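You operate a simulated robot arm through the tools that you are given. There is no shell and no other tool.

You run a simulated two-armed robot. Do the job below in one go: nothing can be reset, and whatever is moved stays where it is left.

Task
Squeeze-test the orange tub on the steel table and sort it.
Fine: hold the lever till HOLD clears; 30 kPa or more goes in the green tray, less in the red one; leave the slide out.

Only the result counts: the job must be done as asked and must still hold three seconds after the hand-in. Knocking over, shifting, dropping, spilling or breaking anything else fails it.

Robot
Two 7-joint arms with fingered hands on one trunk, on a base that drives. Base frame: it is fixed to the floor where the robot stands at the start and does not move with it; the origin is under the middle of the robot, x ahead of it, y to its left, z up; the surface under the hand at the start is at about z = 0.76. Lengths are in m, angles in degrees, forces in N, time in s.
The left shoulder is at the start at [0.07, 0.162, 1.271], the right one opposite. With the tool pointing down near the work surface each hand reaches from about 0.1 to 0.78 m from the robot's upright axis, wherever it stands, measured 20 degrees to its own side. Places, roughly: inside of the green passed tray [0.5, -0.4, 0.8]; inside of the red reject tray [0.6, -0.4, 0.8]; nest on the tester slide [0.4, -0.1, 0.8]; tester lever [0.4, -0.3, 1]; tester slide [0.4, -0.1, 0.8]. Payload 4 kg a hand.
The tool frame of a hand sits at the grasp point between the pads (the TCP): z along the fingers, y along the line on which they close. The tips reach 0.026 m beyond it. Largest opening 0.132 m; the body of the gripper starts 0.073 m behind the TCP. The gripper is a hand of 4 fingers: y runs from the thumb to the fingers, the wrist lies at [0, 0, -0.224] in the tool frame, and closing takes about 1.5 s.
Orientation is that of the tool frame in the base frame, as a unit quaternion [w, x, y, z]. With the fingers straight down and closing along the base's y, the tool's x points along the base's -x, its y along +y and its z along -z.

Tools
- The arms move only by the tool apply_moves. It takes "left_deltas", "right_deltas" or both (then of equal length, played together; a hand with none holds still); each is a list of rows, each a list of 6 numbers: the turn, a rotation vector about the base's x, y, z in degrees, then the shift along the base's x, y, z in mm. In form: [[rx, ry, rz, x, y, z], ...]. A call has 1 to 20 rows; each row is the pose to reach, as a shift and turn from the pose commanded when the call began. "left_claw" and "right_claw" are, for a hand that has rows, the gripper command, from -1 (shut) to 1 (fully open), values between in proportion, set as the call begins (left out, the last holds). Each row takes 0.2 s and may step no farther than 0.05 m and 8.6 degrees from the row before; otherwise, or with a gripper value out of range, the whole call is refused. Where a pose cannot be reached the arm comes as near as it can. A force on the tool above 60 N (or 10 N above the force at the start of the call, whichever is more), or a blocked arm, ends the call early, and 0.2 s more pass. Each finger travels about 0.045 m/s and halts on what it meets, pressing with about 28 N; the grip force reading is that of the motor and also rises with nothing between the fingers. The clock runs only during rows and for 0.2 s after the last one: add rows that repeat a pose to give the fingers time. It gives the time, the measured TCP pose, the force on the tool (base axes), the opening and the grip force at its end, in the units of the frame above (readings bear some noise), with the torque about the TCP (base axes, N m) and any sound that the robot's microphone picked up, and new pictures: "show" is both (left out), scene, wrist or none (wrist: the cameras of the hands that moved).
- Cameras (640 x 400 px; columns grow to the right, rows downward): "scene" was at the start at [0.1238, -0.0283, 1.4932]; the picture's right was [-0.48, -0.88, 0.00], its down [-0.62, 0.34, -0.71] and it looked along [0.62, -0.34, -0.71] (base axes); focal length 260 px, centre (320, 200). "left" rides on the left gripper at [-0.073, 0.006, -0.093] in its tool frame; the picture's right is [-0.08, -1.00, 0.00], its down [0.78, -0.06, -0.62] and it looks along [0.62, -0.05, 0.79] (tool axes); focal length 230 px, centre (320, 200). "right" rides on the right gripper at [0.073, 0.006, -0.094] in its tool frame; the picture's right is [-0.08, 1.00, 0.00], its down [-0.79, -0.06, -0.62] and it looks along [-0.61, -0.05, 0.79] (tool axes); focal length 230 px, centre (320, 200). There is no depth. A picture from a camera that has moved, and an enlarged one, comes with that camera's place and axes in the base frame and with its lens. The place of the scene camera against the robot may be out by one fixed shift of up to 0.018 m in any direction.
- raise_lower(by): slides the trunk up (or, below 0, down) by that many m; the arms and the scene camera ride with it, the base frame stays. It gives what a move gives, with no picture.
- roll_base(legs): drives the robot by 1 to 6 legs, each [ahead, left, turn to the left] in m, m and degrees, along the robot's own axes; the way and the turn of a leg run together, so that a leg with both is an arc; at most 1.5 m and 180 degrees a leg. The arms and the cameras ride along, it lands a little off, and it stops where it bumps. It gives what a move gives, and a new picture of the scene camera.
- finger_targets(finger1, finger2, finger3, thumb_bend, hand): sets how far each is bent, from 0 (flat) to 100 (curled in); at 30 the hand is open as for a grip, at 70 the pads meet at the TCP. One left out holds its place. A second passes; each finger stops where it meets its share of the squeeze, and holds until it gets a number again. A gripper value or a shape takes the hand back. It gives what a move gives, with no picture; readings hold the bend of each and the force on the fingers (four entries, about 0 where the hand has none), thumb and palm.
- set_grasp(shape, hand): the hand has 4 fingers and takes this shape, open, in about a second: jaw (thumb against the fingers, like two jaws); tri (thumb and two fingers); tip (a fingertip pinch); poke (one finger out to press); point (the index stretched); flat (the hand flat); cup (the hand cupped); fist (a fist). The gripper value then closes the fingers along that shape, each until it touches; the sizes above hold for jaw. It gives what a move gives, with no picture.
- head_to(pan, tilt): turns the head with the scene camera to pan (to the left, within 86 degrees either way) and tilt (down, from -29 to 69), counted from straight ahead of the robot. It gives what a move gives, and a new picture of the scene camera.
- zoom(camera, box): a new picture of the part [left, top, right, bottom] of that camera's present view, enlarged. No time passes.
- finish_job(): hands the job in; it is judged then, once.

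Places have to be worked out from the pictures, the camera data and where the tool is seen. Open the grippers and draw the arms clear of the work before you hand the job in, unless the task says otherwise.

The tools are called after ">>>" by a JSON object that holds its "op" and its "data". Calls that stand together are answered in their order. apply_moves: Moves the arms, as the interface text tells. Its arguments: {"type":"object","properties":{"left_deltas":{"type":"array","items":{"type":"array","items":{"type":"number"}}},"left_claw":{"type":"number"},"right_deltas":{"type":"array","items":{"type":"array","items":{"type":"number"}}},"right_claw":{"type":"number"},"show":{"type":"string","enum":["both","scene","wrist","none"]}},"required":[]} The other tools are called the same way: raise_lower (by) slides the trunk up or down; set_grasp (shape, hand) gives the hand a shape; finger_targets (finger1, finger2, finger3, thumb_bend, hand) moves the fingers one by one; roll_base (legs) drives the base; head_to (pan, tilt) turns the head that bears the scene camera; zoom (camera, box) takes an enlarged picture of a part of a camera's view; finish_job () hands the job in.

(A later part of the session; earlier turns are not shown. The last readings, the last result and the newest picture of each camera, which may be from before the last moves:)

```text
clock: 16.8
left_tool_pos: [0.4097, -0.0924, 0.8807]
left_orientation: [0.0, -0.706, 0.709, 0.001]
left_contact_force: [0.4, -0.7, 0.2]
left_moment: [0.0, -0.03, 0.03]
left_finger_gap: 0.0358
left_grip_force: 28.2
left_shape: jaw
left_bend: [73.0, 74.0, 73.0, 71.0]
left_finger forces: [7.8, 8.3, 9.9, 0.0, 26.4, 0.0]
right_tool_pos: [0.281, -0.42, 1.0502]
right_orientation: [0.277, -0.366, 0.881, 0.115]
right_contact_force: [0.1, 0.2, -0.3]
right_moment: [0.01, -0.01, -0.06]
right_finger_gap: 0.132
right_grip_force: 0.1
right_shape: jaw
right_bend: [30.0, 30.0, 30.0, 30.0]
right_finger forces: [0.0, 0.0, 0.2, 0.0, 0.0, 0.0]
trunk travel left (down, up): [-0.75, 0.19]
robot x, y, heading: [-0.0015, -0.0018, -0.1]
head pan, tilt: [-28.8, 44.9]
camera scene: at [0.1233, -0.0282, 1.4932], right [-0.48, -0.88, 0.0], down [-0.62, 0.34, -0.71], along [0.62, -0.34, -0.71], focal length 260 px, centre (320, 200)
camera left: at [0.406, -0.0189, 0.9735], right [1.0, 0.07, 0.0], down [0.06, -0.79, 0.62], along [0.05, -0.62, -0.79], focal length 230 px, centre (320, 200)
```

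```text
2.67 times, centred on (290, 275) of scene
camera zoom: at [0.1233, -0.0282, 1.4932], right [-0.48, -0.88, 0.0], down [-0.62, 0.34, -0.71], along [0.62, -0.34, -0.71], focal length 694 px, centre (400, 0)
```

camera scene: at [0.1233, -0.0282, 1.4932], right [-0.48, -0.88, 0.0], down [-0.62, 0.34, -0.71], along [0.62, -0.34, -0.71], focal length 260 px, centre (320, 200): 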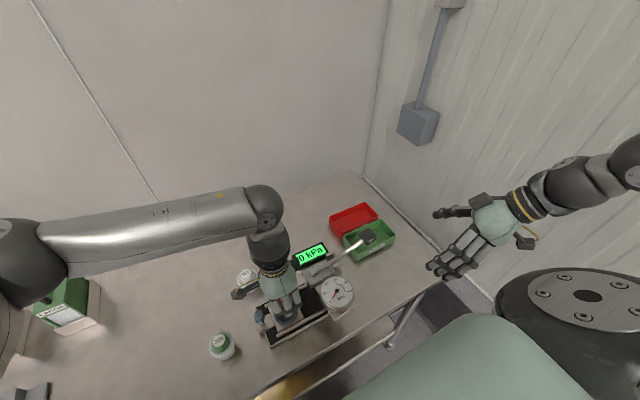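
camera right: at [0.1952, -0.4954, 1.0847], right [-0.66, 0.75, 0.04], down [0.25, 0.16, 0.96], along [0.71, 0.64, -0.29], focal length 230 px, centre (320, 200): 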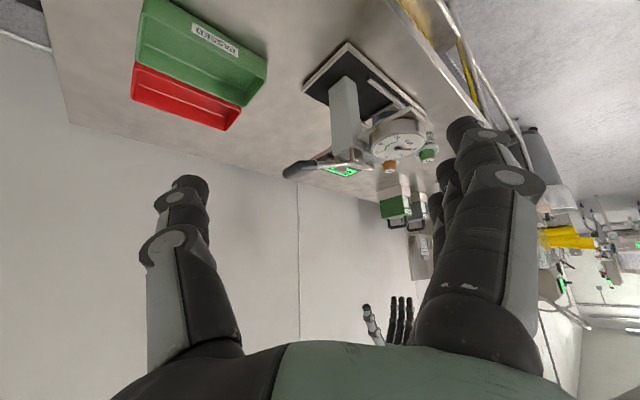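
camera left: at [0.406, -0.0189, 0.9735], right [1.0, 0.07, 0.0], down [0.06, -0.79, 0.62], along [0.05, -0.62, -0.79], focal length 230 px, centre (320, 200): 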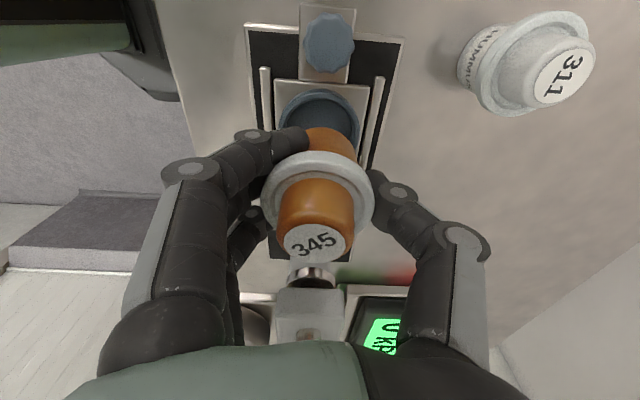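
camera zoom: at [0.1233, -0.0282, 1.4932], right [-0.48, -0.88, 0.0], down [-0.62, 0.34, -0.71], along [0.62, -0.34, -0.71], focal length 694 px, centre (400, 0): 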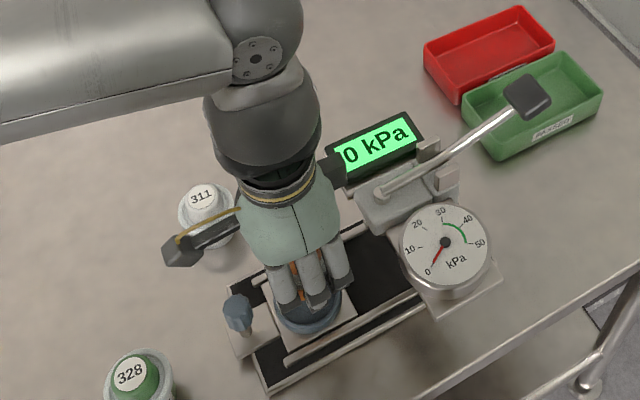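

The tub is about centred over the ring. I'll lower it to just above the ring top to compare base and ring closely.

>>> {"op": "apply_moves", "data": {"left_deltas": [[0, 0, 0, 0, 0, -10], [0, 0, 0, 0, 1, -20], [0, 0, 0, 0, 1, -26]], "show": "wrist"}}

>>> {"op": "zoom", "data": {"camera": "left", "box": [220, 40, 420, 270]}}

>>> {"op": "zoom", "data": {"camera": "scene", "box": [240, 260, 340, 350]}}

```text
clock: 17.6
left_tool_pos: [0.4121, -0.0932, 0.8541]
left_orientation: [0.001, -0.706, 0.708, -0.001]
left_contact_force: [0.7, -0.7, -1.3]
left_moment: [0.01, 0.01, 0.03]
left_finger_gap: 0.0358
left_grip_force: 28.2
left_shape: jaw
left_bend: [73.0, 74.0, 73.0, 71.0]
left_finger forces: [7.7, 8.3, 9.8, 0.1, 26.3, 0.1]
right_tool_pos: [0.2815, -0.4207, 1.0498]
right_orientation: [0.278, -0.364, 0.882, 0.114]
right_contact_force: [0.1, 0.9, 0.5]
right_moment: [-0.01, 0.01, -0.02]
right_finger_gap: 0.1319
right_grip_force: 0.0
right_shape: jaw
right_bend: [30.0, 30.0, 30.0, 30.0]
right_finger forces: [0.1, 0.1, 0.0, 0.0, 0.0, 0.1]
trunk travel left (down, up): [-0.75, 0.19]
robot x, y, heading: [0.0027, -0.0019, 0.2]
head pan, tilt: [-28.8, 44.9]
camera left: at [0.4073, -0.0191, 0.9471], right [1.0, 0.07, 0.0], down [0.06, -0.78, 0.62], along [0.05, -0.62, -0.79], focal length 230 px, centre (320, 200)
```

left: 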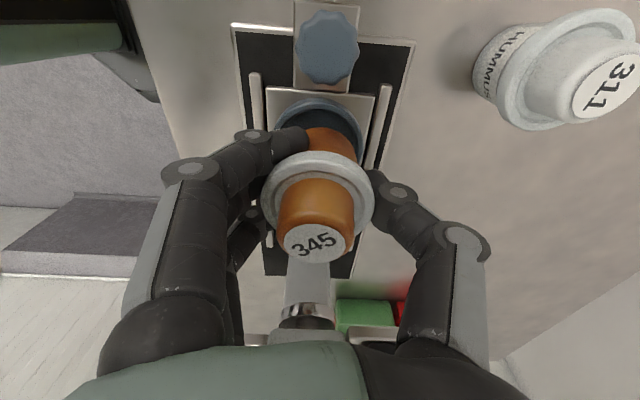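

```text
1.74 times, centred on (320, 155) of left
camera zoom: at [0.4073, -0.0191, 0.9471], right [1.0, 0.07, 0.0], down [0.06, -0.78, 0.62], along [0.05, -0.62, -0.79], focal length 400 px, centre (320, 278)
```

zoom: 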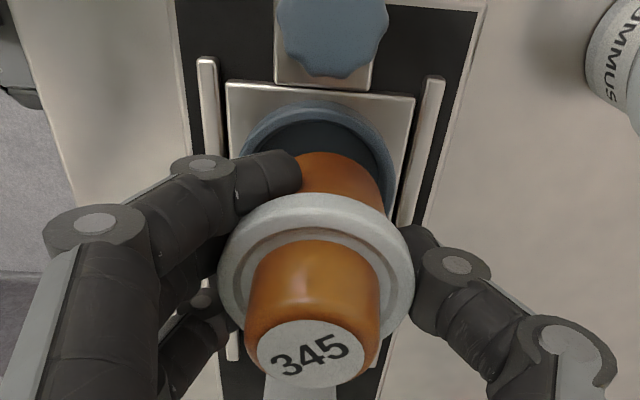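

```text
4.44 times, centred on (290, 305) of scene
camera zoom: at [0.1238, -0.0285, 1.4932], right [-0.48, -0.88, 0.0], down [-0.62, 0.34, -0.71], along [0.62, -0.34, -0.71], focal length 1157 px, centre (453, -267)
```

zoom: 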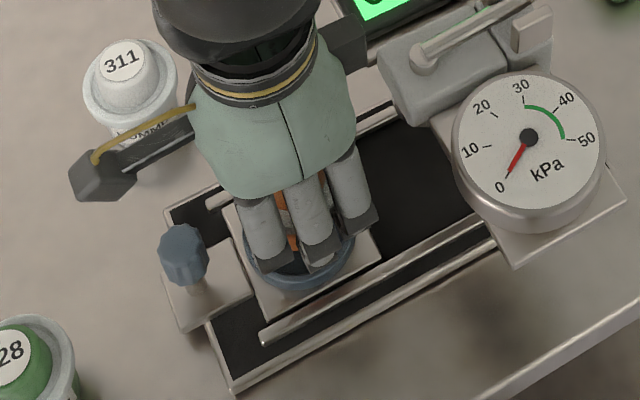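

Base and bore look concentric in x. In y the tub seems 0–4 mm too far towards -y, depending on the ring's height. I'll shift +1.5 mm in y and lower 12 mm more while watching the force.

>>> {"op": "apply_moves", "data": {"left_deltas": [[0, 0, 0, 0, 1.5, -6], [0, 0, 0, 0, 1.5, -12]], "show": "wrist"}}

>>> {"op": "zoom", "data": {"camera": "left", "box": [220, 40, 420, 270]}}

>>> {"op": "zoom", "data": {"camera": "scene", "box": [250, 270, 330, 340]}}

```text
clock: 18.2
left_tool_pos: [0.4127, -0.0914, 0.8427]
left_orientation: [0.0, -0.706, 0.708, 0.0]
left_contact_force: [0.2, 0.6, -1.7]
left_moment: [0.01, -0.02, -0.02]
left_finger_gap: 0.0357
left_grip_force: 27.7
left_shape: jaw
left_bend: [73.0, 74.0, 73.0, 71.0]
left_finger forces: [7.7, 8.3, 10.1, 0.0, 26.2, 0.0]
right_tool_pos: [0.2825, -0.4198, 1.0502]
right_orientation: [0.276, -0.365, 0.881, 0.115]
right_contact_force: [-0.4, -0.3, 0.0]
right_moment: [0.01, 0.02, 0.01]
right_finger_gap: 0.1319
right_grip_force: 0.0
right_shape: jaw
right_bend: [30.0, 30.0, 30.0, 30.0]
right_finger forces: [0.1, 0.1, 0.1, 0.1, 0.0, 0.0]
trunk travel left (down, up): [-0.75, 0.19]
robot x, y, heading: [-0.0056, 0.0003, -0.2]
head pan, tilt: [-28.8, 44.9]
camera left: at [0.4071, -0.0177, 0.9355], right [1.0, 0.07, 0.0], down [0.06, -0.79, 0.62], along [0.05, -0.61, -0.79], focal length 230 px, centre (320, 200)
```

left: 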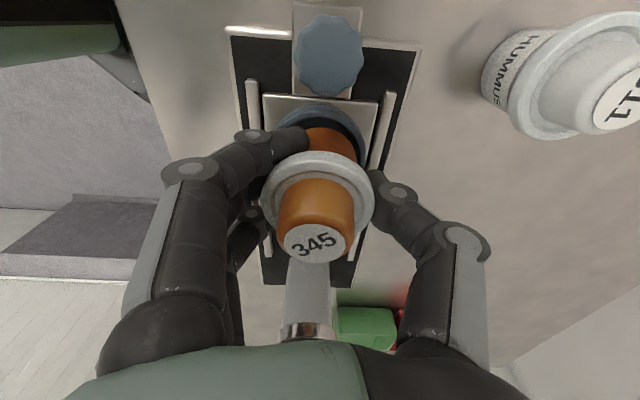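

```text
1.74 times, centred on (320, 155) of left
camera zoom: at [0.4071, -0.0177, 0.9355], right [1.0, 0.07, 0.0], down [0.06, -0.79, 0.62], along [0.05, -0.61, -0.79], focal length 400 px, centre (320, 278)
```

zoom: 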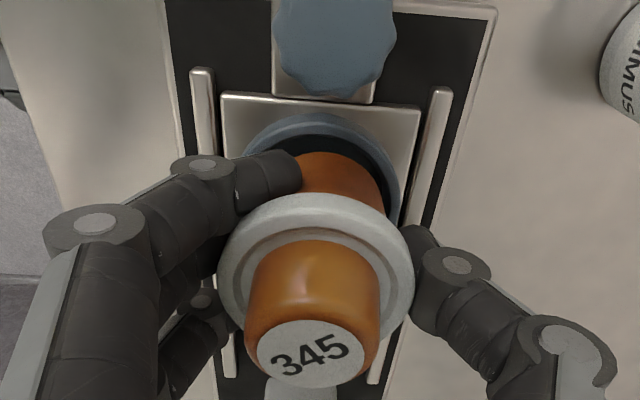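

```text
5.71 times, centred on (290, 305) of scene
camera zoom: at [0.1238, -0.0285, 1.4932], right [-0.48, -0.88, 0.0], down [-0.62, 0.34, -0.71], along [0.62, -0.34, -0.71], focal length 1488 px, centre (491, -400)
```

zoom: 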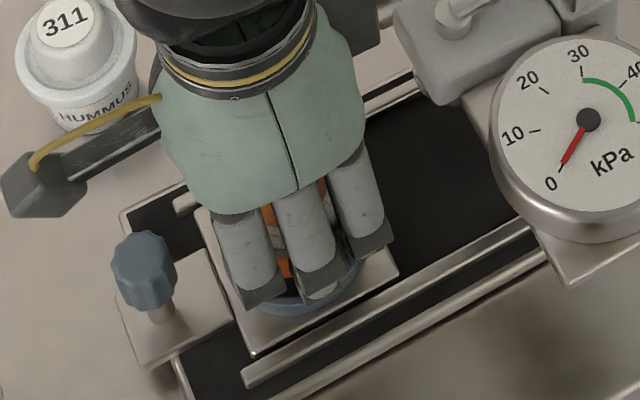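

Still no contact; ring and base now agree to within about 1 mm if the ring top is near z = 0.785. I'll lower another 8 mm in small steps.

>>> {"op": "apply_moves", "data": {"left_deltas": [[0, 0, 0, 0, 0, -3], [0, 0, 0, 0, 0, -6], [0, 0, 0, 0, 0, -8]], "show": "wrist"}}

>>> {"op": "zoom", "data": {"camera": "left", "box": [220, 40, 420, 270]}}

>>> {"op": "zoom", "data": {"camera": "right", "box": [330, 80, 450, 180]}}

```text
clock: 19.0
left_tool_pos: [0.4119, -0.0917, 0.8356]
left_orientation: [0.0, -0.706, 0.708, 0.0]
left_contact_force: [0.0, 0.8, -1.1]
left_moment: [0.01, 0.0, -0.04]
left_finger_gap: 0.0357
left_grip_force: 27.9
left_shape: jaw
left_bend: [73.0, 74.0, 73.0, 71.0]
left_finger forces: [7.8, 8.3, 10.1, 0.0, 26.2, 0.1]
right_tool_pos: [0.2811, -0.4197, 1.0503]
right_orientation: [0.277, -0.365, 0.882, 0.114]
right_contact_force: [0.2, 0.2, 0.6]
right_moment: [-0.02, 0.01, 0.01]
right_finger_gap: 0.1317
right_grip_force: 0.2
right_shape: jaw
right_bend: [30.0, 30.0, 30.0, 30.0]
right_finger forces: [0.0, 0.0, 0.0, 0.1, 0.0, 0.1]
trunk travel left (down, up): [-0.75, 0.19]
robot x, y, heading: [-0.0007, 0.0014, 0.3]
head pan, tilt: [-28.8, 44.9]
camera left: at [0.4079, -0.0179, 0.9277], right [1.0, 0.07, 0.0], down [0.06, -0.78, 0.62], along [0.05, -0.62, -0.79], focal length 230 px, centre (320, 200)
```

left: 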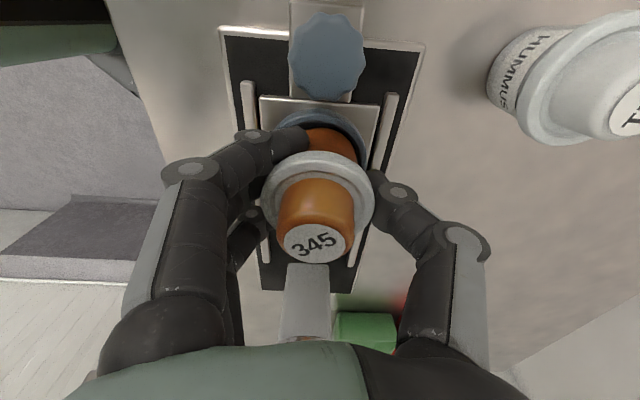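

```text
1.74 times, centred on (320, 155) of left
camera zoom: at [0.4079, -0.0179, 0.9277], right [1.0, 0.07, 0.0], down [0.06, -0.78, 0.62], along [0.05, -0.62, -0.79], focal length 400 px, centre (320, 278)
```

zoom: 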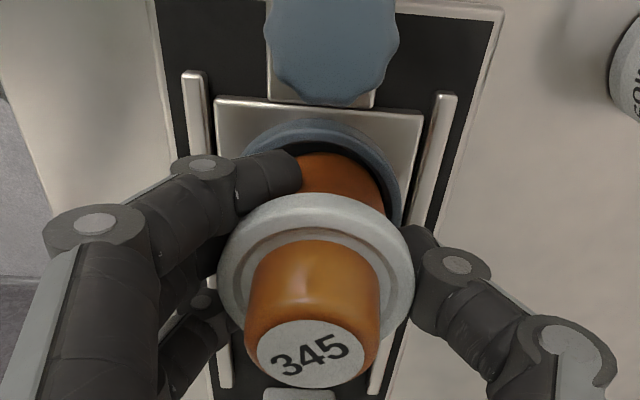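

```text
4.00 times, centred on (390, 130) of right
camera zoom: at [0.1967, -0.4964, 1.0845], right [-0.66, 0.75, 0.04], down [0.25, 0.16, 0.95], along [0.71, 0.64, -0.29], focal length 920 px, centre (40, 480)
```

zoom: 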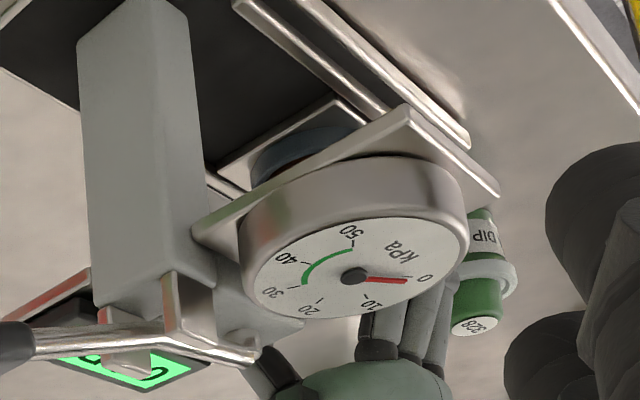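

No contact yet and the base edge lies inside the bore. I'll keep lowering in small steps until the force shows the seat.

>>> {"op": "apply_moves", "data": {"left_deltas": [[0, 0, 0, 0, 0, -2], [0, 0, 0, 0, 0, -4], [0, 0, 0, 0, 0, -6]], "show": "wrist"}}

>>> {"op": "zoom", "data": {"camera": "left", "box": [220, 40, 420, 270]}}

```text
clock: 19.8
left_tool_pos: [0.4121, -0.0909, 0.831]
left_orientation: [0.001, -0.706, 0.709, -0.001]
left_contact_force: [0.3, 1.4, 12.9]
left_moment: [-0.14, 0.19, -0.03]
left_finger_gap: 0.0359
left_grip_force: 28.1
left_shape: jaw
left_bend: [73.0, 74.0, 73.0, 71.0]
left_finger forces: [8.0, 8.9, 10.5, 0.1, 29.7, 0.0]
right_tool_pos: [0.2808, -0.419, 1.0513]
right_orientation: [0.277, -0.366, 0.881, 0.114]
right_contact_force: [0.1, -0.2, -0.3]
right_moment: [0.0, 0.03, 0.03]
right_finger_gap: 0.1317
right_grip_force: 0.1
right_shape: jaw
right_bend: [30.0, 30.0, 30.0, 30.0]
right_finger forces: [0.1, 0.0, 0.0, 0.0, 0.1, 0.0]
trunk travel left (down, up): [-0.75, 0.19]
robot x, y, heading: [0.0015, -0.0006, 0.1]
head pan, tilt: [-28.8, 44.9]
camera left: at [0.4081, -0.018, 0.9235], right [1.0, 0.07, 0.0], down [0.06, -0.78, 0.62], along [0.05, -0.62, -0.79], focal length 230 px, centre (320, 200)
```

left: 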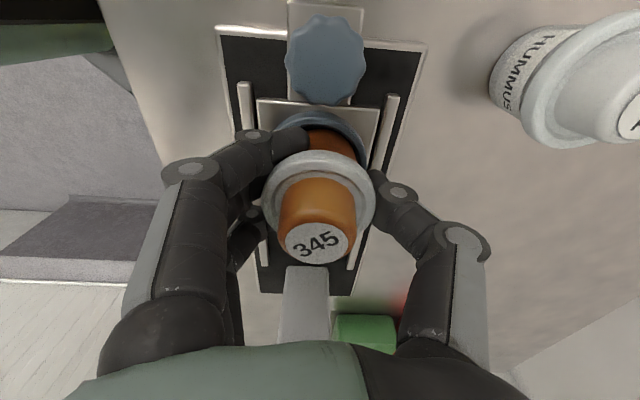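

```text
1.74 times, centred on (320, 155) of left
camera zoom: at [0.4081, -0.018, 0.9235], right [1.0, 0.07, 0.0], down [0.06, -0.78, 0.62], along [0.05, -0.62, -0.79], focal length 400 px, centre (320, 278)
```

zoom: 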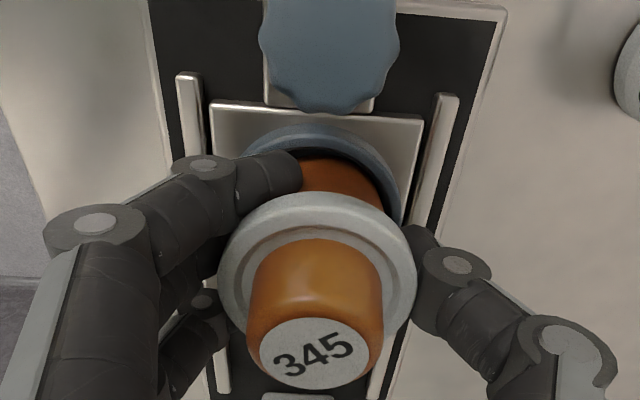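

There is a light upward contact of 13 N at TCP z 0.831. I'll zoom in tightly to see whether the base is inside the ring or resting on its edge.

>>> {"op": "zoom", "data": {"camera": "left", "box": [260, 95, 390, 185]}}

>>> {"op": "zoom", "data": {"camera": "scene", "box": [260, 280, 320, 330]}}

```text
4.44 times, centred on (325, 140) of left
camera zoom: at [0.4081, -0.018, 0.9235], right [1.0, 0.07, 0.0], down [0.06, -0.78, 0.62], along [0.05, -0.62, -0.79], focal length 1022 px, centre (298, 467)
```

zoom: 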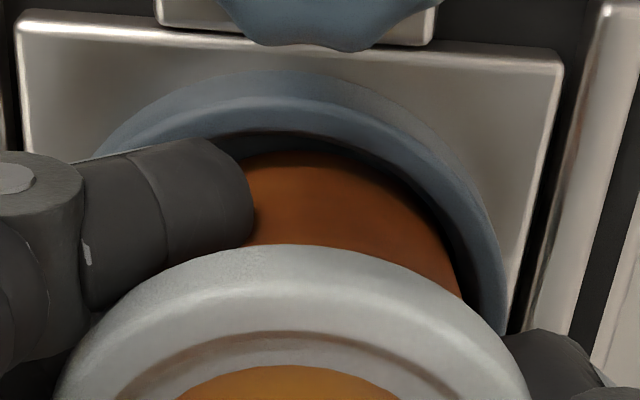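

```text
8.00 times, centred on (290, 305) of scene
camera zoom: at [0.1225, -0.0276, 1.4936], right [-0.48, -0.88, 0.0], down [-0.62, 0.34, -0.71], along [0.62, -0.34, -0.71], focal length 2082 px, centre (560, -640)
```

zoom: 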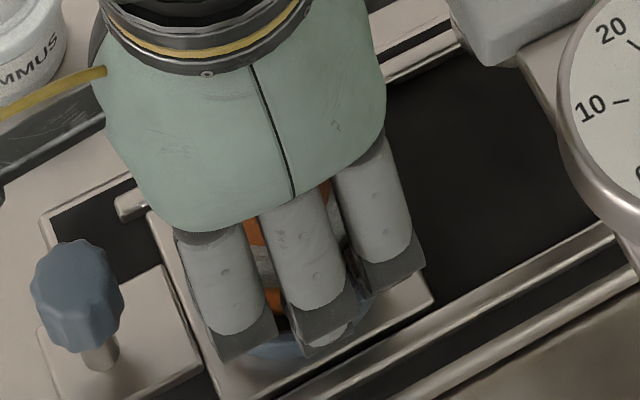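

The contact is off-centre, about (-15, -11) mm, so it could be the floor with a slightly tilted tub or the ring's edge. I'll lift 3 mm, shift (+2, +2) mm and lower again to compare.

>>> {"op": "apply_moves", "data": {"left_deltas": [[0, 0, 0, 0, 0, 4], [0, 0, 0, 2, 2, 4], [0, 0, 0, 2, 2, 1], [0, 0, 0, 2, 2, -1]], "show": "wrist"}}

>>> {"op": "zoom", "data": {"camera": "left", "box": [260, 95, 390, 185]}}

```text
clock: 20.8
left_tool_pos: [0.4148, -0.0894, 0.8308]
left_orientation: [0.0, -0.706, 0.709, -0.002]
left_contact_force: [-2.4, 1.5, 16.9]
left_moment: [-0.15, 0.32, -0.05]
left_finger_gap: 0.0359
left_grip_force: 27.6
left_shape: jaw
left_bend: [73.0, 74.0, 73.0, 72.0]
left_finger forces: [8.8, 10.3, 11.6, 0.0, 28.6, 0.0]
right_tool_pos: [0.2805, -0.419, 1.051]
right_orientation: [0.278, -0.365, 0.881, 0.114]
right_contact_force: [-1.2, 0.1, 0.1]
right_moment: [0.0, -0.01, 0.03]
right_finger_gap: 0.1318
right_grip_force: 0.0
right_shape: jaw
right_bend: [30.0, 30.0, 30.0, 30.0]
right_finger forces: [0.0, 0.0, 0.0, 0.1, 0.1, 0.0]
trunk travel left (down, up): [-0.75, 0.19]
robot x, y, heading: [-0.0011, 0.0025, -0.0]
head pan, tilt: [-28.8, 44.9]
camera left: at [0.4092, -0.0161, 0.9229], right [1.0, 0.07, 0.0], down [0.06, -0.78, 0.62], along [0.05, -0.62, -0.79], focal length 230 px, centre (320, 200)
```

left: 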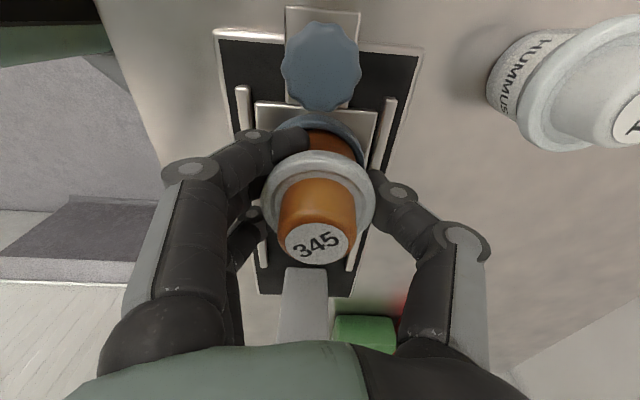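

```text
4.44 times, centred on (325, 140) of left
camera zoom: at [0.4092, -0.0161, 0.9229], right [1.0, 0.07, 0.0], down [0.06, -0.78, 0.62], along [0.05, -0.62, -0.79], focal length 1022 px, centre (298, 467)
```

zoom: 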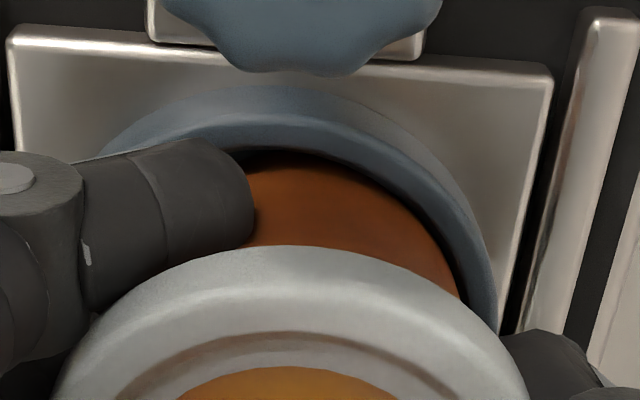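

The contact comes at the same height after the shift, now with a small side force, so the tub is inside the bore and on its floor. I'll centre it back by 1.5 mm, ease the pressure, and then open the hand.

>>> {"op": "apply_moves", "data": {"left_deltas": [[0, 0, 0, -1.5, -1, 1.5], [0, 0, 0, -1.5, -1, 1.5]], "show": "none"}}

>>> {"op": "apply_moves", "data": {"left_deltas": [[0, 0, 0, 0, 0, 0], [0, 0, 0, 0, 0, 0], [0, 0, 0, 0, 0, 0], [0, 0, 0, 0, 0, 0], [0, 0, 0, 0, 0, 0], [0, 0, 0, 0, 0, 0]], "left_claw": 0.5, "show": "both"}}

```text
clock: 21.4
left_tool_pos: [0.4133, -0.089, 0.8313]
left_orientation: [0.001, -0.707, 0.708, -0.001]
left_contact_force: [2.6, 2.8, 15.2]
left_moment: [-0.09, 0.15, -0.03]
left_finger_gap: 0.0361
left_grip_force: 27.5
left_shape: jaw
left_bend: [73.0, 74.0, 74.0, 71.0]
left_finger forces: [8.8, 9.6, 11.0, 0.0, 31.6, 0.1]
right_tool_pos: [0.281, -0.4191, 1.0508]
right_orientation: [0.277, -0.366, 0.881, 0.114]
right_contact_force: [-0.1, 1.3, 0.0]
right_moment: [-0.01, 0.01, 0.0]
right_finger_gap: 0.1318
right_grip_force: 0.0
right_shape: jaw
right_bend: [30.0, 30.0, 30.0, 30.0]
right_finger forces: [0.1, 0.0, 0.0, 0.0, 0.1, 0.1]
trunk travel left (down, up): [-0.75, 0.19]
robot x, y, heading: [0.0025, 0.0037, 0.0]
head pan, tilt: [-28.8, 44.9]
```

```text
clock: 22.8
left_tool_pos: [0.4134, -0.0897, 0.8286]
left_orientation: [0.001, -0.706, 0.708, 0.0]
left_contact_force: [0.3, -0.1, 0.1]
left_moment: [0.01, -0.01, 0.05]
left_finger_gap: 0.0988
left_grip_force: 0.1
left_shape: jaw
left_bend: [64.0, 64.0, 64.0, 60.0]
left_finger forces: [0.0, 0.0, 0.0, 0.0, 0.1, 0.0]
right_tool_pos: [0.2828, -0.4184, 1.0498]
right_orientation: [0.277, -0.365, 0.881, 0.115]
right_contact_force: [-0.1, -0.7, -1.1]
right_moment: [0.0, -0.03, 0.02]
right_finger_gap: 0.132
right_grip_force: 0.1
right_shape: jaw
right_bend: [30.0, 30.0, 30.0, 30.0]
right_finger forces: [0.0, 0.1, 0.0, 0.0, 0.1, 0.0]
trunk travel left (down, up): [-0.75, 0.19]
robot x, y, heading: [-0.0041, -0.0014, 0.1]
head pan, tilt: [-28.8, 44.9]
camera scene: at [0.1236, -0.0284, 1.4932], right [-0.48, -0.88, 0.0], down [-0.62, 0.34, -0.71], along [0.62, -0.34, -0.71], focal length 260 px, centre (320, 200)
camera left: at [0.4089, -0.0171, 0.9224], right [1.0, 0.07, 0.0], down [0.06, -0.78, 0.62], along [0.05, -0.62, -0.79], focal length 230 px, centre (320, 200)
```

scene: 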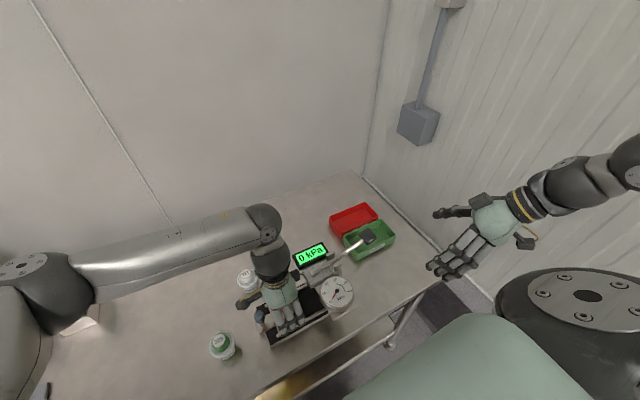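
left: 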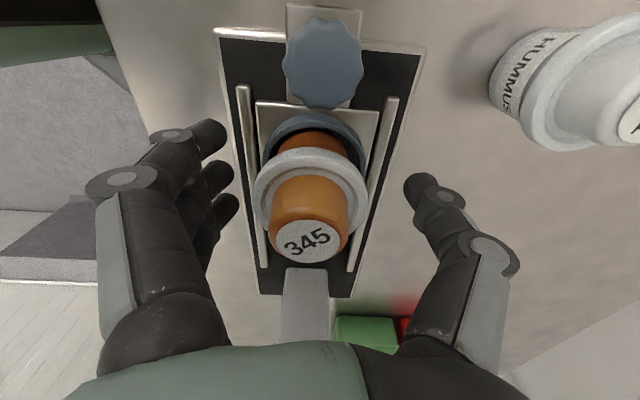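

The tub is released and appears to stand in the nest. I'll zoom to check that it is seated level.

>>> {"op": "zoom", "data": {"camera": "left", "box": [230, 90, 410, 280]}}

>>> {"op": "zoom", "data": {"camera": "scene", "box": [240, 250, 340, 350]}}

```text
2.11 times, centred on (320, 185) of left
camera zoom: at [0.4089, -0.0171, 0.9224], right [1.0, 0.07, 0.0], down [0.06, -0.78, 0.62], along [0.05, -0.62, -0.79], focal length 484 px, centre (320, 232)
```

zoom: 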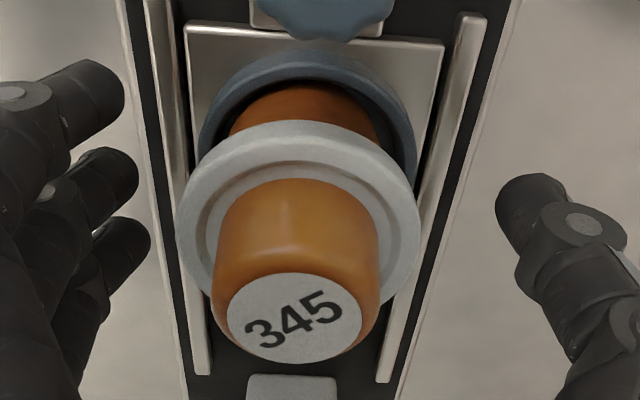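

```text
4.00 times, centred on (290, 300) of scene
camera zoom: at [0.1236, -0.0284, 1.4932], right [-0.48, -0.88, 0.0], down [-0.62, 0.34, -0.71], along [0.62, -0.34, -0.71], focal length 1041 px, centre (440, -200)
```

zoom: 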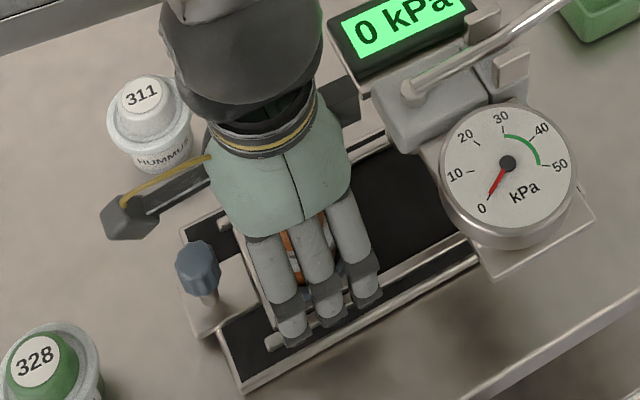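

The tub is level and concentric in the nest. I'll lift the left hand clear, then move over the slide knob (about [0.411, -0.03, 0.83]) to take hold of it.

>>> {"op": "apply_moves", "data": {"left_deltas": [[0, 0, 0, 0, 0, 15], [0, 0, 0, 0, 0, 45], [0, 0, 0, 0, 0, 85], [0, 0, 0, 0, 0, 115], [0, 0, 0, -1, 30, 115], [0, 0, 0, -3, 67, 105], [0, 0, 0, -3, 67, 75]], "show": "both"}}

>>> {"op": "zoom", "data": {"camera": "left", "box": [210, 50, 430, 270]}}

>>> {"op": "zoom", "data": {"camera": "scene", "box": [220, 230, 360, 350]}}

```text
clock: 24.4
left_tool_pos: [0.4098, -0.0245, 0.9037]
left_orientation: [0.001, -0.706, 0.709, 0.001]
left_contact_force: [0.4, -0.9, 1.1]
left_moment: [0.06, -0.02, 0.02]
left_finger_gap: 0.0988
left_grip_force: 0.2
left_shape: jaw
left_bend: [64.0, 64.0, 64.0, 60.0]
left_finger forces: [0.1, 0.0, 0.0, 0.1, 0.0, 0.0]
right_tool_pos: [0.2832, -0.4188, 1.0501]
right_orientation: [0.277, -0.365, 0.881, 0.115]
right_contact_force: [-0.2, -0.1, 0.2]
right_moment: [0.02, 0.04, 0.03]
right_finger_gap: 0.1318
right_grip_force: 0.1
right_shape: jaw
right_bend: [30.0, 30.0, 30.0, 30.0]
right_finger forces: [0.1, 0.0, 0.0, 0.0, 0.0, 0.0]
trunk travel left (down, up): [-0.75, 0.19]
robot x, y, heading: [-0.0048, 0.0032, -0.3]
head pan, tilt: [-28.8, 44.9]
camera scene: at [0.1242, -0.0301, 1.4931], right [-0.48, -0.88, 0.0], down [-0.62, 0.34, -0.71], along [0.62, -0.34, -0.71], focal length 260 px, centre (320, 200)
camera left: at [0.4049, 0.0486, 0.9976], right [1.0, 0.07, 0.0], down [0.06, -0.79, 0.62], along [0.05, -0.61, -0.79], focal length 230 px, centre (320, 200)
```

scene: 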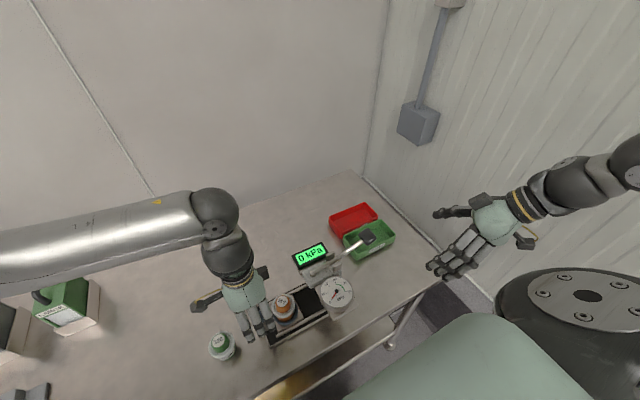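
left: 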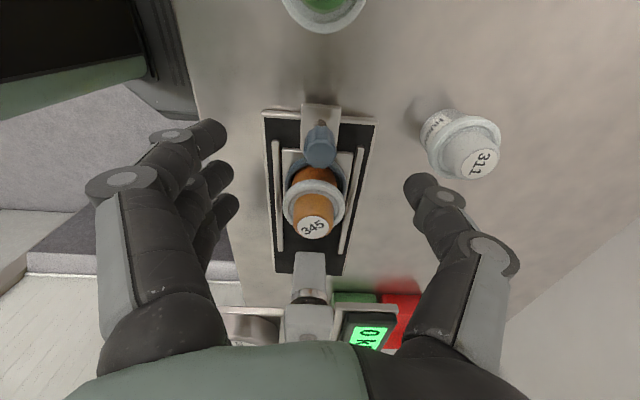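

```text
1.82 times, centred on (320, 160) of left
camera zoom: at [0.4049, 0.0486, 0.9976], right [1.0, 0.07, 0.0], down [0.06, -0.79, 0.62], along [0.05, -0.61, -0.79], focal length 418 px, centre (320, 273)
```

zoom: 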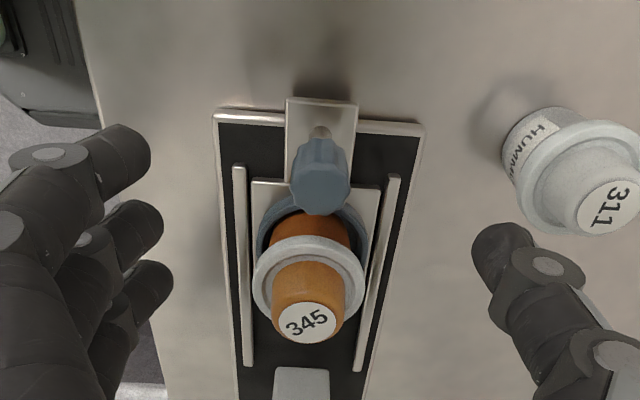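

```text
3.33 times, centred on (290, 290) of scene
camera zoom: at [0.1242, -0.0301, 1.4931], right [-0.48, -0.88, 0.0], down [-0.62, 0.34, -0.71], along [0.62, -0.34, -0.71], focal length 868 px, centre (420, -100)
```

zoom: 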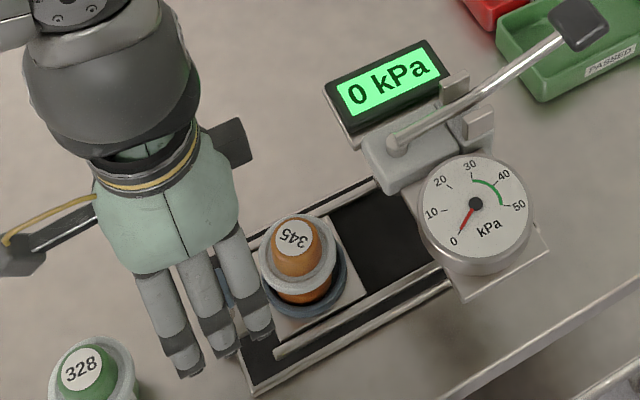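

The tub stands level in the nest. The knob works out at about [0.4115, -0.028], z from 0.826 to 0.853, roughly 23 mm across, so I'll come down over it and close on it.

>>> {"op": "apply_moves", "data": {"left_deltas": [[0, 0, 0, 0.5, -2, -20], [0, 0, 0, 0.5, -2, -47], [0, 0, 0, 0.5, -2, -47]], "show": "wrist"}}

>>> {"op": "apply_moves", "data": {"left_deltas": [[0, 0, 0, 0, 0, 0], [0, 0, 0, 0, 0, 0], [0, 0, 0, 0, 0, 0], [0, 0, 0, 0, 0, 0], [0, 0, 0, 0, 0, 0], [0, 0, 0, 0, 0, 0], [0, 0, 0, 0, 0, 0]], "left_claw": -0.75, "show": "both"}}

```text
clock: 25.2
left_tool_pos: [0.4091, -0.0259, 0.8558]
left_orientation: [0.0, -0.706, 0.708, -0.001]
left_contact_force: [-1.2, 0.4, -0.1]
left_moment: [-0.01, 0.01, -0.02]
left_finger_gap: 0.0987
left_grip_force: 0.1
left_shape: jaw
left_bend: [64.0, 64.0, 64.0, 60.0]
left_finger forces: [0.1, 0.0, 0.0, 0.1, 0.1, 0.0]
right_tool_pos: [0.2805, -0.4181, 1.0501]
right_orientation: [0.277, -0.366, 0.881, 0.115]
right_contact_force: [-0.8, 1.3, 0.5]
right_moment: [0.03, 0.0, -0.03]
right_finger_gap: 0.132
right_grip_force: 0.1
right_shape: jaw
right_bend: [30.0, 30.0, 30.0, 30.0]
right_finger forces: [0.0, 0.0, 0.0, 0.0, 0.0, 0.1]
trunk travel left (down, up): [-0.75, 0.19]
robot x, y, heading: [0.0048, -0.0007, -0.2]
head pan, tilt: [-28.8, 44.9]
camera left: at [0.4046, 0.0478, 0.9502], right [1.0, 0.07, 0.0], down [0.06, -0.78, 0.62], along [0.05, -0.62, -0.79], focal length 230 px, centre (320, 200)
```

left: 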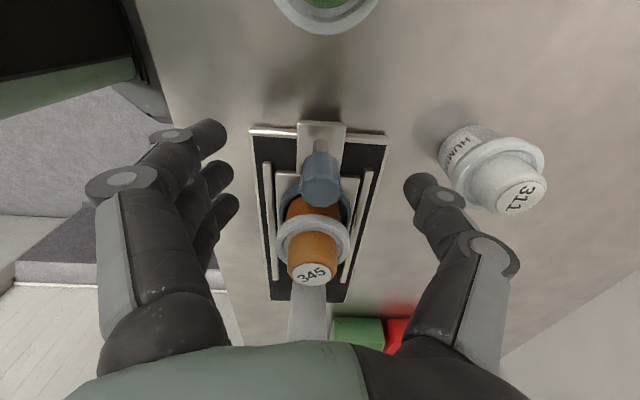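

```text
clock: 26.8
left_tool_pos: [0.4116, -0.0258, 0.857]
left_orientation: [0.001, -0.706, 0.708, -0.001]
left_contact_force: [9.0, -0.3, -1.1]
left_moment: [0.0, -0.01, -0.02]
left_finger_gap: 0.0052
left_grip_force: 27.9
left_shape: jaw
left_bend: [68.0, 72.0, 68.0, 70.0]
left_finger forces: [0.0, 12.5, 0.1, 0.0, 21.4, 0.0]
right_tool_pos: [0.2828, -0.4194, 1.0501]
right_orientation: [0.276, -0.366, 0.881, 0.115]
right_contact_force: [0.2, -0.5, 0.0]
right_moment: [0.01, -0.01, -0.01]
right_finger_gap: 0.1319
right_grip_force: 0.1
right_shape: jaw
right_bend: [30.0, 30.0, 30.0, 30.0]
right_finger forces: [0.0, 0.0, 0.0, 0.0, 0.1, 0.0]
trunk travel left (down, up): [-0.75, 0.19]
robot x, y, heading: [-0.0045, 0.0039, -0.2]
head pan, tilt: [-28.8, 44.9]
camera scene: at [0.1255, -0.0283, 1.493], right [-0.48, -0.88, 0.0], down [-0.62, 0.34, -0.71], along [0.62, -0.34, -0.71], focal length 260 px, centre (320, 200)
camera left: at [0.4071, 0.0478, 0.95], right [1.0, 0.08, 0.0], down [0.06, -0.79, 0.62], along [0.05, -0.61, -0.79], focal length 230 px, centre (320, 200)
```

scene: 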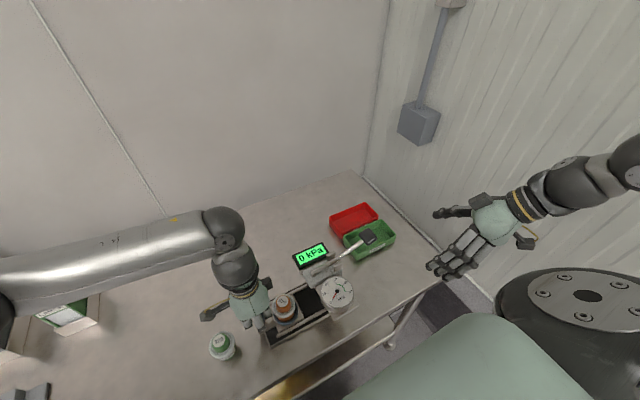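
left: 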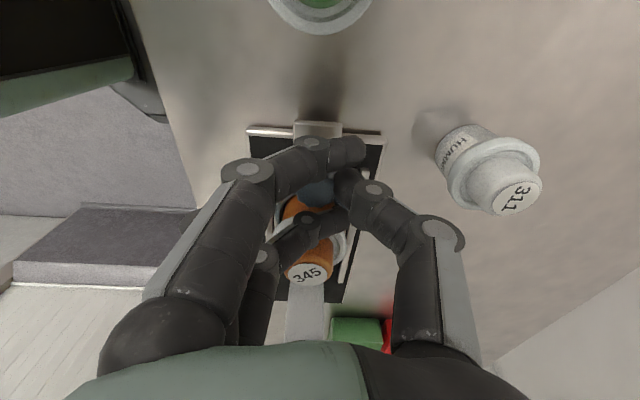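

The knob is pinched between thumb and middle finger, with the outer fingers caging it. I'll push the slide in (towards -y) in small steps and watch the force.

>>> {"op": "apply_moves", "data": {"left_deltas": [[0, 0, 0, 0.5, -6, 0], [0, 0, 0, 0.5, -13, 0], [0, 0, 0, 0.5, -20, 0], [0, 0, 0, 0.5, -27, 0]], "show": "both"}}

```text
clock: 27.8
left_tool_pos: [0.4138, -0.0532, 0.8567]
left_orientation: [-0.001, -0.706, 0.708, 0.0]
left_contact_force: [8.9, 0.2, -3.9]
left_moment: [0.04, -0.04, 0.0]
left_finger_gap: 0.0048
left_grip_force: 27.8
left_shape: jaw
left_bend: [68.0, 72.0, 68.0, 70.0]
left_finger forces: [0.0, 12.3, 0.0, 0.1, 21.2, 0.0]
right_tool_pos: [0.283, -0.4205, 1.0497]
right_orientation: [0.277, -0.366, 0.881, 0.116]
right_contact_force: [0.1, 0.1, 0.3]
right_moment: [-0.04, 0.02, 0.0]
right_finger_gap: 0.1319
right_grip_force: 0.1
right_shape: jaw
right_bend: [30.0, 30.0, 30.0, 30.0]
right_finger forces: [0.0, 0.0, 0.1, 0.0, 0.0, 0.0]
trunk travel left (down, up): [-0.75, 0.19]
robot x, y, heading: [-0.0008, 0.0029, -0.0]
head pan, tilt: [-28.8, 44.9]
camera scene: at [0.1254, -0.0287, 1.493], right [-0.48, -0.88, 0.0], down [-0.62, 0.34, -0.71], along [0.62, -0.34, -0.71], focal length 260 px, centre (320, 200)
camera left: at [0.4082, 0.0198, 0.9502], right [1.0, 0.07, 0.0], down [0.06, -0.79, 0.62], along [0.04, -0.61, -0.79], focal length 230 px, centre (320, 200)
```

scene: 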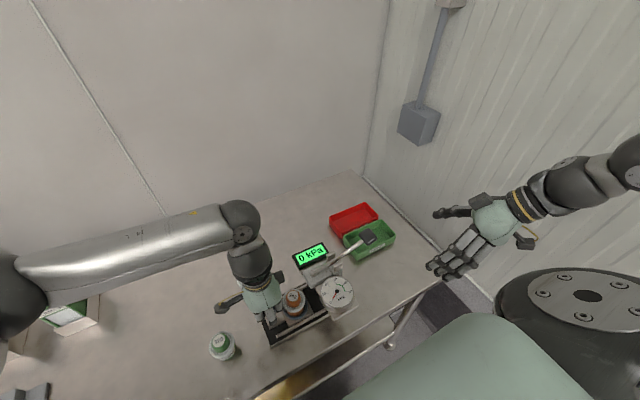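
left: 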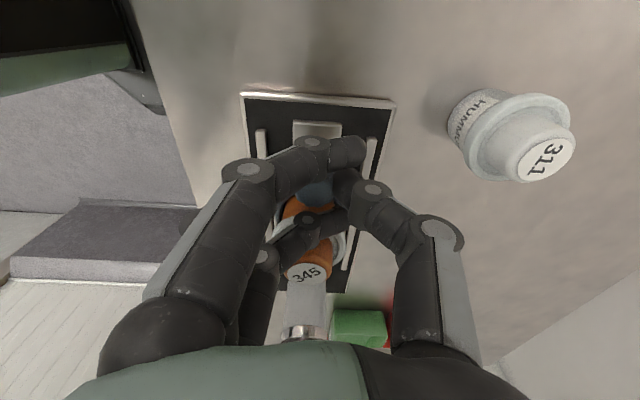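

The slide runs easily. But the press head's front face is near y ≈ -0.15, and with the slide fully in this grip would leave only a few mm to it. I'll let go, back off behind the knob, close the hand and push from behind instead.

>>> {"op": "apply_moves", "data": {"left_deltas": [[0, 0, 0, 0, 0, 0], [0, 0, 0, 0, 0, 0], [0, 0, 0, 0, 0, 0], [0, 0, 0, 0, 0, 0], [0, 0, 0, 0, 0, 0], [0, 0, 0, 0, 10, 0], [0, 0, 0, 0, 30, 0], [0, 0, 0, 0, 54, 0]], "left_claw": 0.3, "show": "both"}}

```text
clock: 29.6
left_tool_pos: [0.4133, 0.003, 0.8572]
left_orientation: [0.0, -0.706, 0.709, 0.0]
left_contact_force: [0.7, -0.3, 0.2]
left_moment: [-0.02, -0.01, -0.01]
left_finger_gap: 0.0857
left_grip_force: 0.0
left_shape: jaw
left_bend: [70.0, 70.0, 70.0, 67.0]
left_finger forces: [0.0, 0.1, 0.0, 0.0, 0.1, 0.0]
right_tool_pos: [0.2811, -0.4183, 1.0501]
right_orientation: [0.277, -0.366, 0.881, 0.115]
right_contact_force: [-0.7, 0.3, -0.7]
right_moment: [-0.02, -0.02, 0.03]
right_finger_gap: 0.1319
right_grip_force: 0.0
right_shape: jaw
right_bend: [30.0, 30.0, 30.0, 30.0]
right_finger forces: [0.0, 0.0, 0.0, 0.1, 0.0, 0.0]
trunk travel left (down, up): [-0.75, 0.19]
robot x, y, heading: [0.0004, -0.0024, 0.0]
head pan, tilt: [-28.8, 44.9]
camera scene: at [0.1236, -0.0269, 1.4933], right [-0.48, -0.88, 0.0], down [-0.62, 0.34, -0.71], along [0.62, -0.34, -0.71], focal length 260 px, centre (320, 200)
camera left: at [0.4079, 0.0759, 0.9505], right [1.0, 0.07, 0.0], down [0.06, -0.78, 0.62], along [0.05, -0.62, -0.79], focal length 230 px, centre (320, 200)
```

scene: 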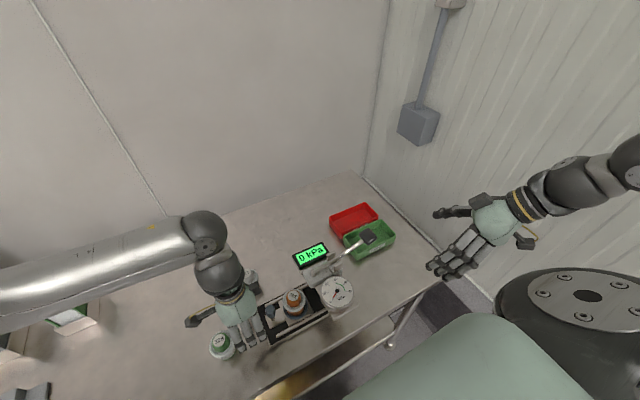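
left: 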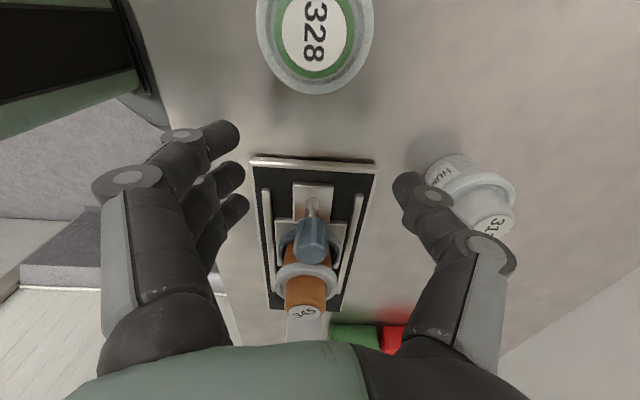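

The hand is behind the knob and clear of the white and green tubs. I'll close it and push the knob in with the side of the fingers, part of the way first.

>>> {"op": "apply_moves", "data": {"left_deltas": [[0, 0, 0, 0, 0, 0], [0, 0, 0, 0, 0, 0], [0, 0, 0, 0, 0, 0], [0, 0, 0, 0, 0, 0], [0, 0, 0, 0, 0, 0], [0, 0, 0, 0, 0, 0], [0, 0, 0, 0, -10, 0], [0, 0, 0, 0, -18, 0], [0, 0, 0, 0, -26, 0], [0, 0, 0, 0, -34, 0], [0, 0, 0, 0, -42, 0], [0, 0, 0, 0, -50, 0]], "left_claw": -1, "show": "both"}}

>>> {"op": "zoom", "data": {"camera": "scene", "box": [230, 230, 370, 350]}}

```text
clock: 32.2
left_tool_pos: [0.4124, -0.0491, 0.8567]
left_orientation: [0.0, -0.706, 0.708, 0.0]
left_contact_force: [0.5, 1.0, 1.8]
left_moment: [0.0, -0.03, 0.05]
left_finger_gap: 0.0002
left_grip_force: 28.1
left_shape: jaw
left_bend: [68.0, 58.0, 70.0, 66.0]
left_finger forces: [0.0, 0.1, 1.8, 0.1, 0.1, 0.0]
right_tool_pos: [0.2829, -0.421, 1.0505]
right_orientation: [0.277, -0.365, 0.881, 0.114]
right_contact_force: [-1.1, 0.2, -0.5]
right_moment: [0.01, 0.01, -0.03]
right_finger_gap: 0.1319
right_grip_force: 0.0
right_shape: jaw
right_bend: [30.0, 30.0, 30.0, 30.0]
right_finger forces: [0.1, 0.0, 0.0, 0.0, 0.0, 0.1]
trunk travel left (down, up): [-0.75, 0.19]
robot x, y, heading: [0.0018, 0.0018, -0.1]
head pan, tilt: [-28.8, 44.9]
camera scene: at [0.1238, -0.0286, 1.4932], right [-0.48, -0.88, 0.0], down [-0.62, 0.34, -0.71], along [0.62, -0.34, -0.71], focal length 260 px, centre (320, 200)
camera left: at [0.4072, 0.0244, 0.9503], right [1.0, 0.07, 0.0], down [0.06, -0.79, 0.62], along [0.05, -0.61, -0.79], focal length 230 px, centre (320, 200)
```

scene: 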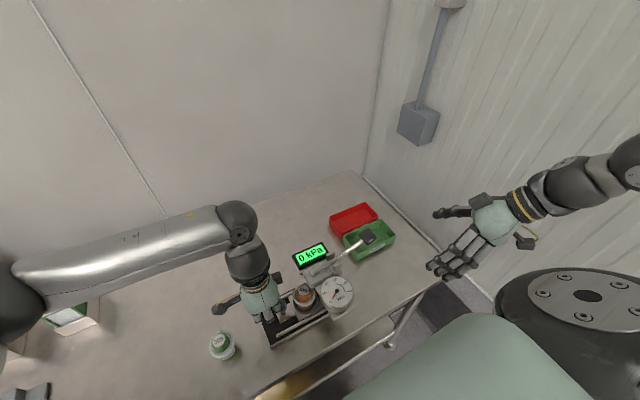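
left: 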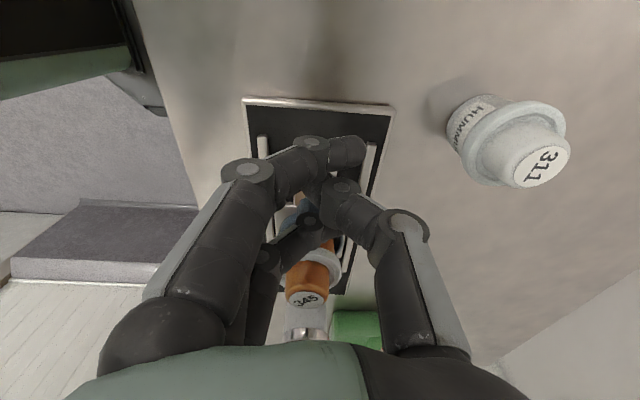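

```text
3.33 times, centred on (300, 290) of scene
camera zoom: at [0.1238, -0.0286, 1.4932], right [-0.48, -0.88, 0.0], down [-0.62, 0.34, -0.71], along [0.62, -0.34, -0.71], focal length 868 px, centre (387, -100)
```

zoom: 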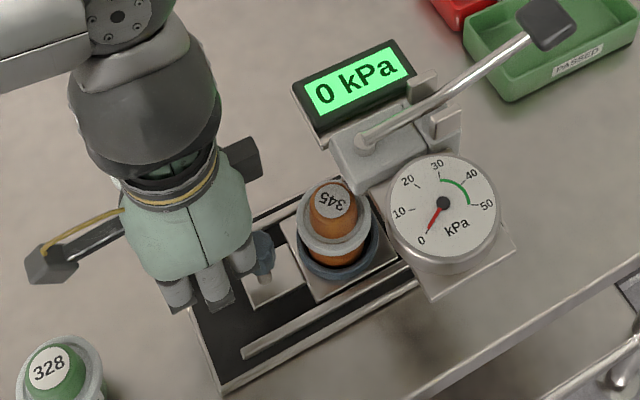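

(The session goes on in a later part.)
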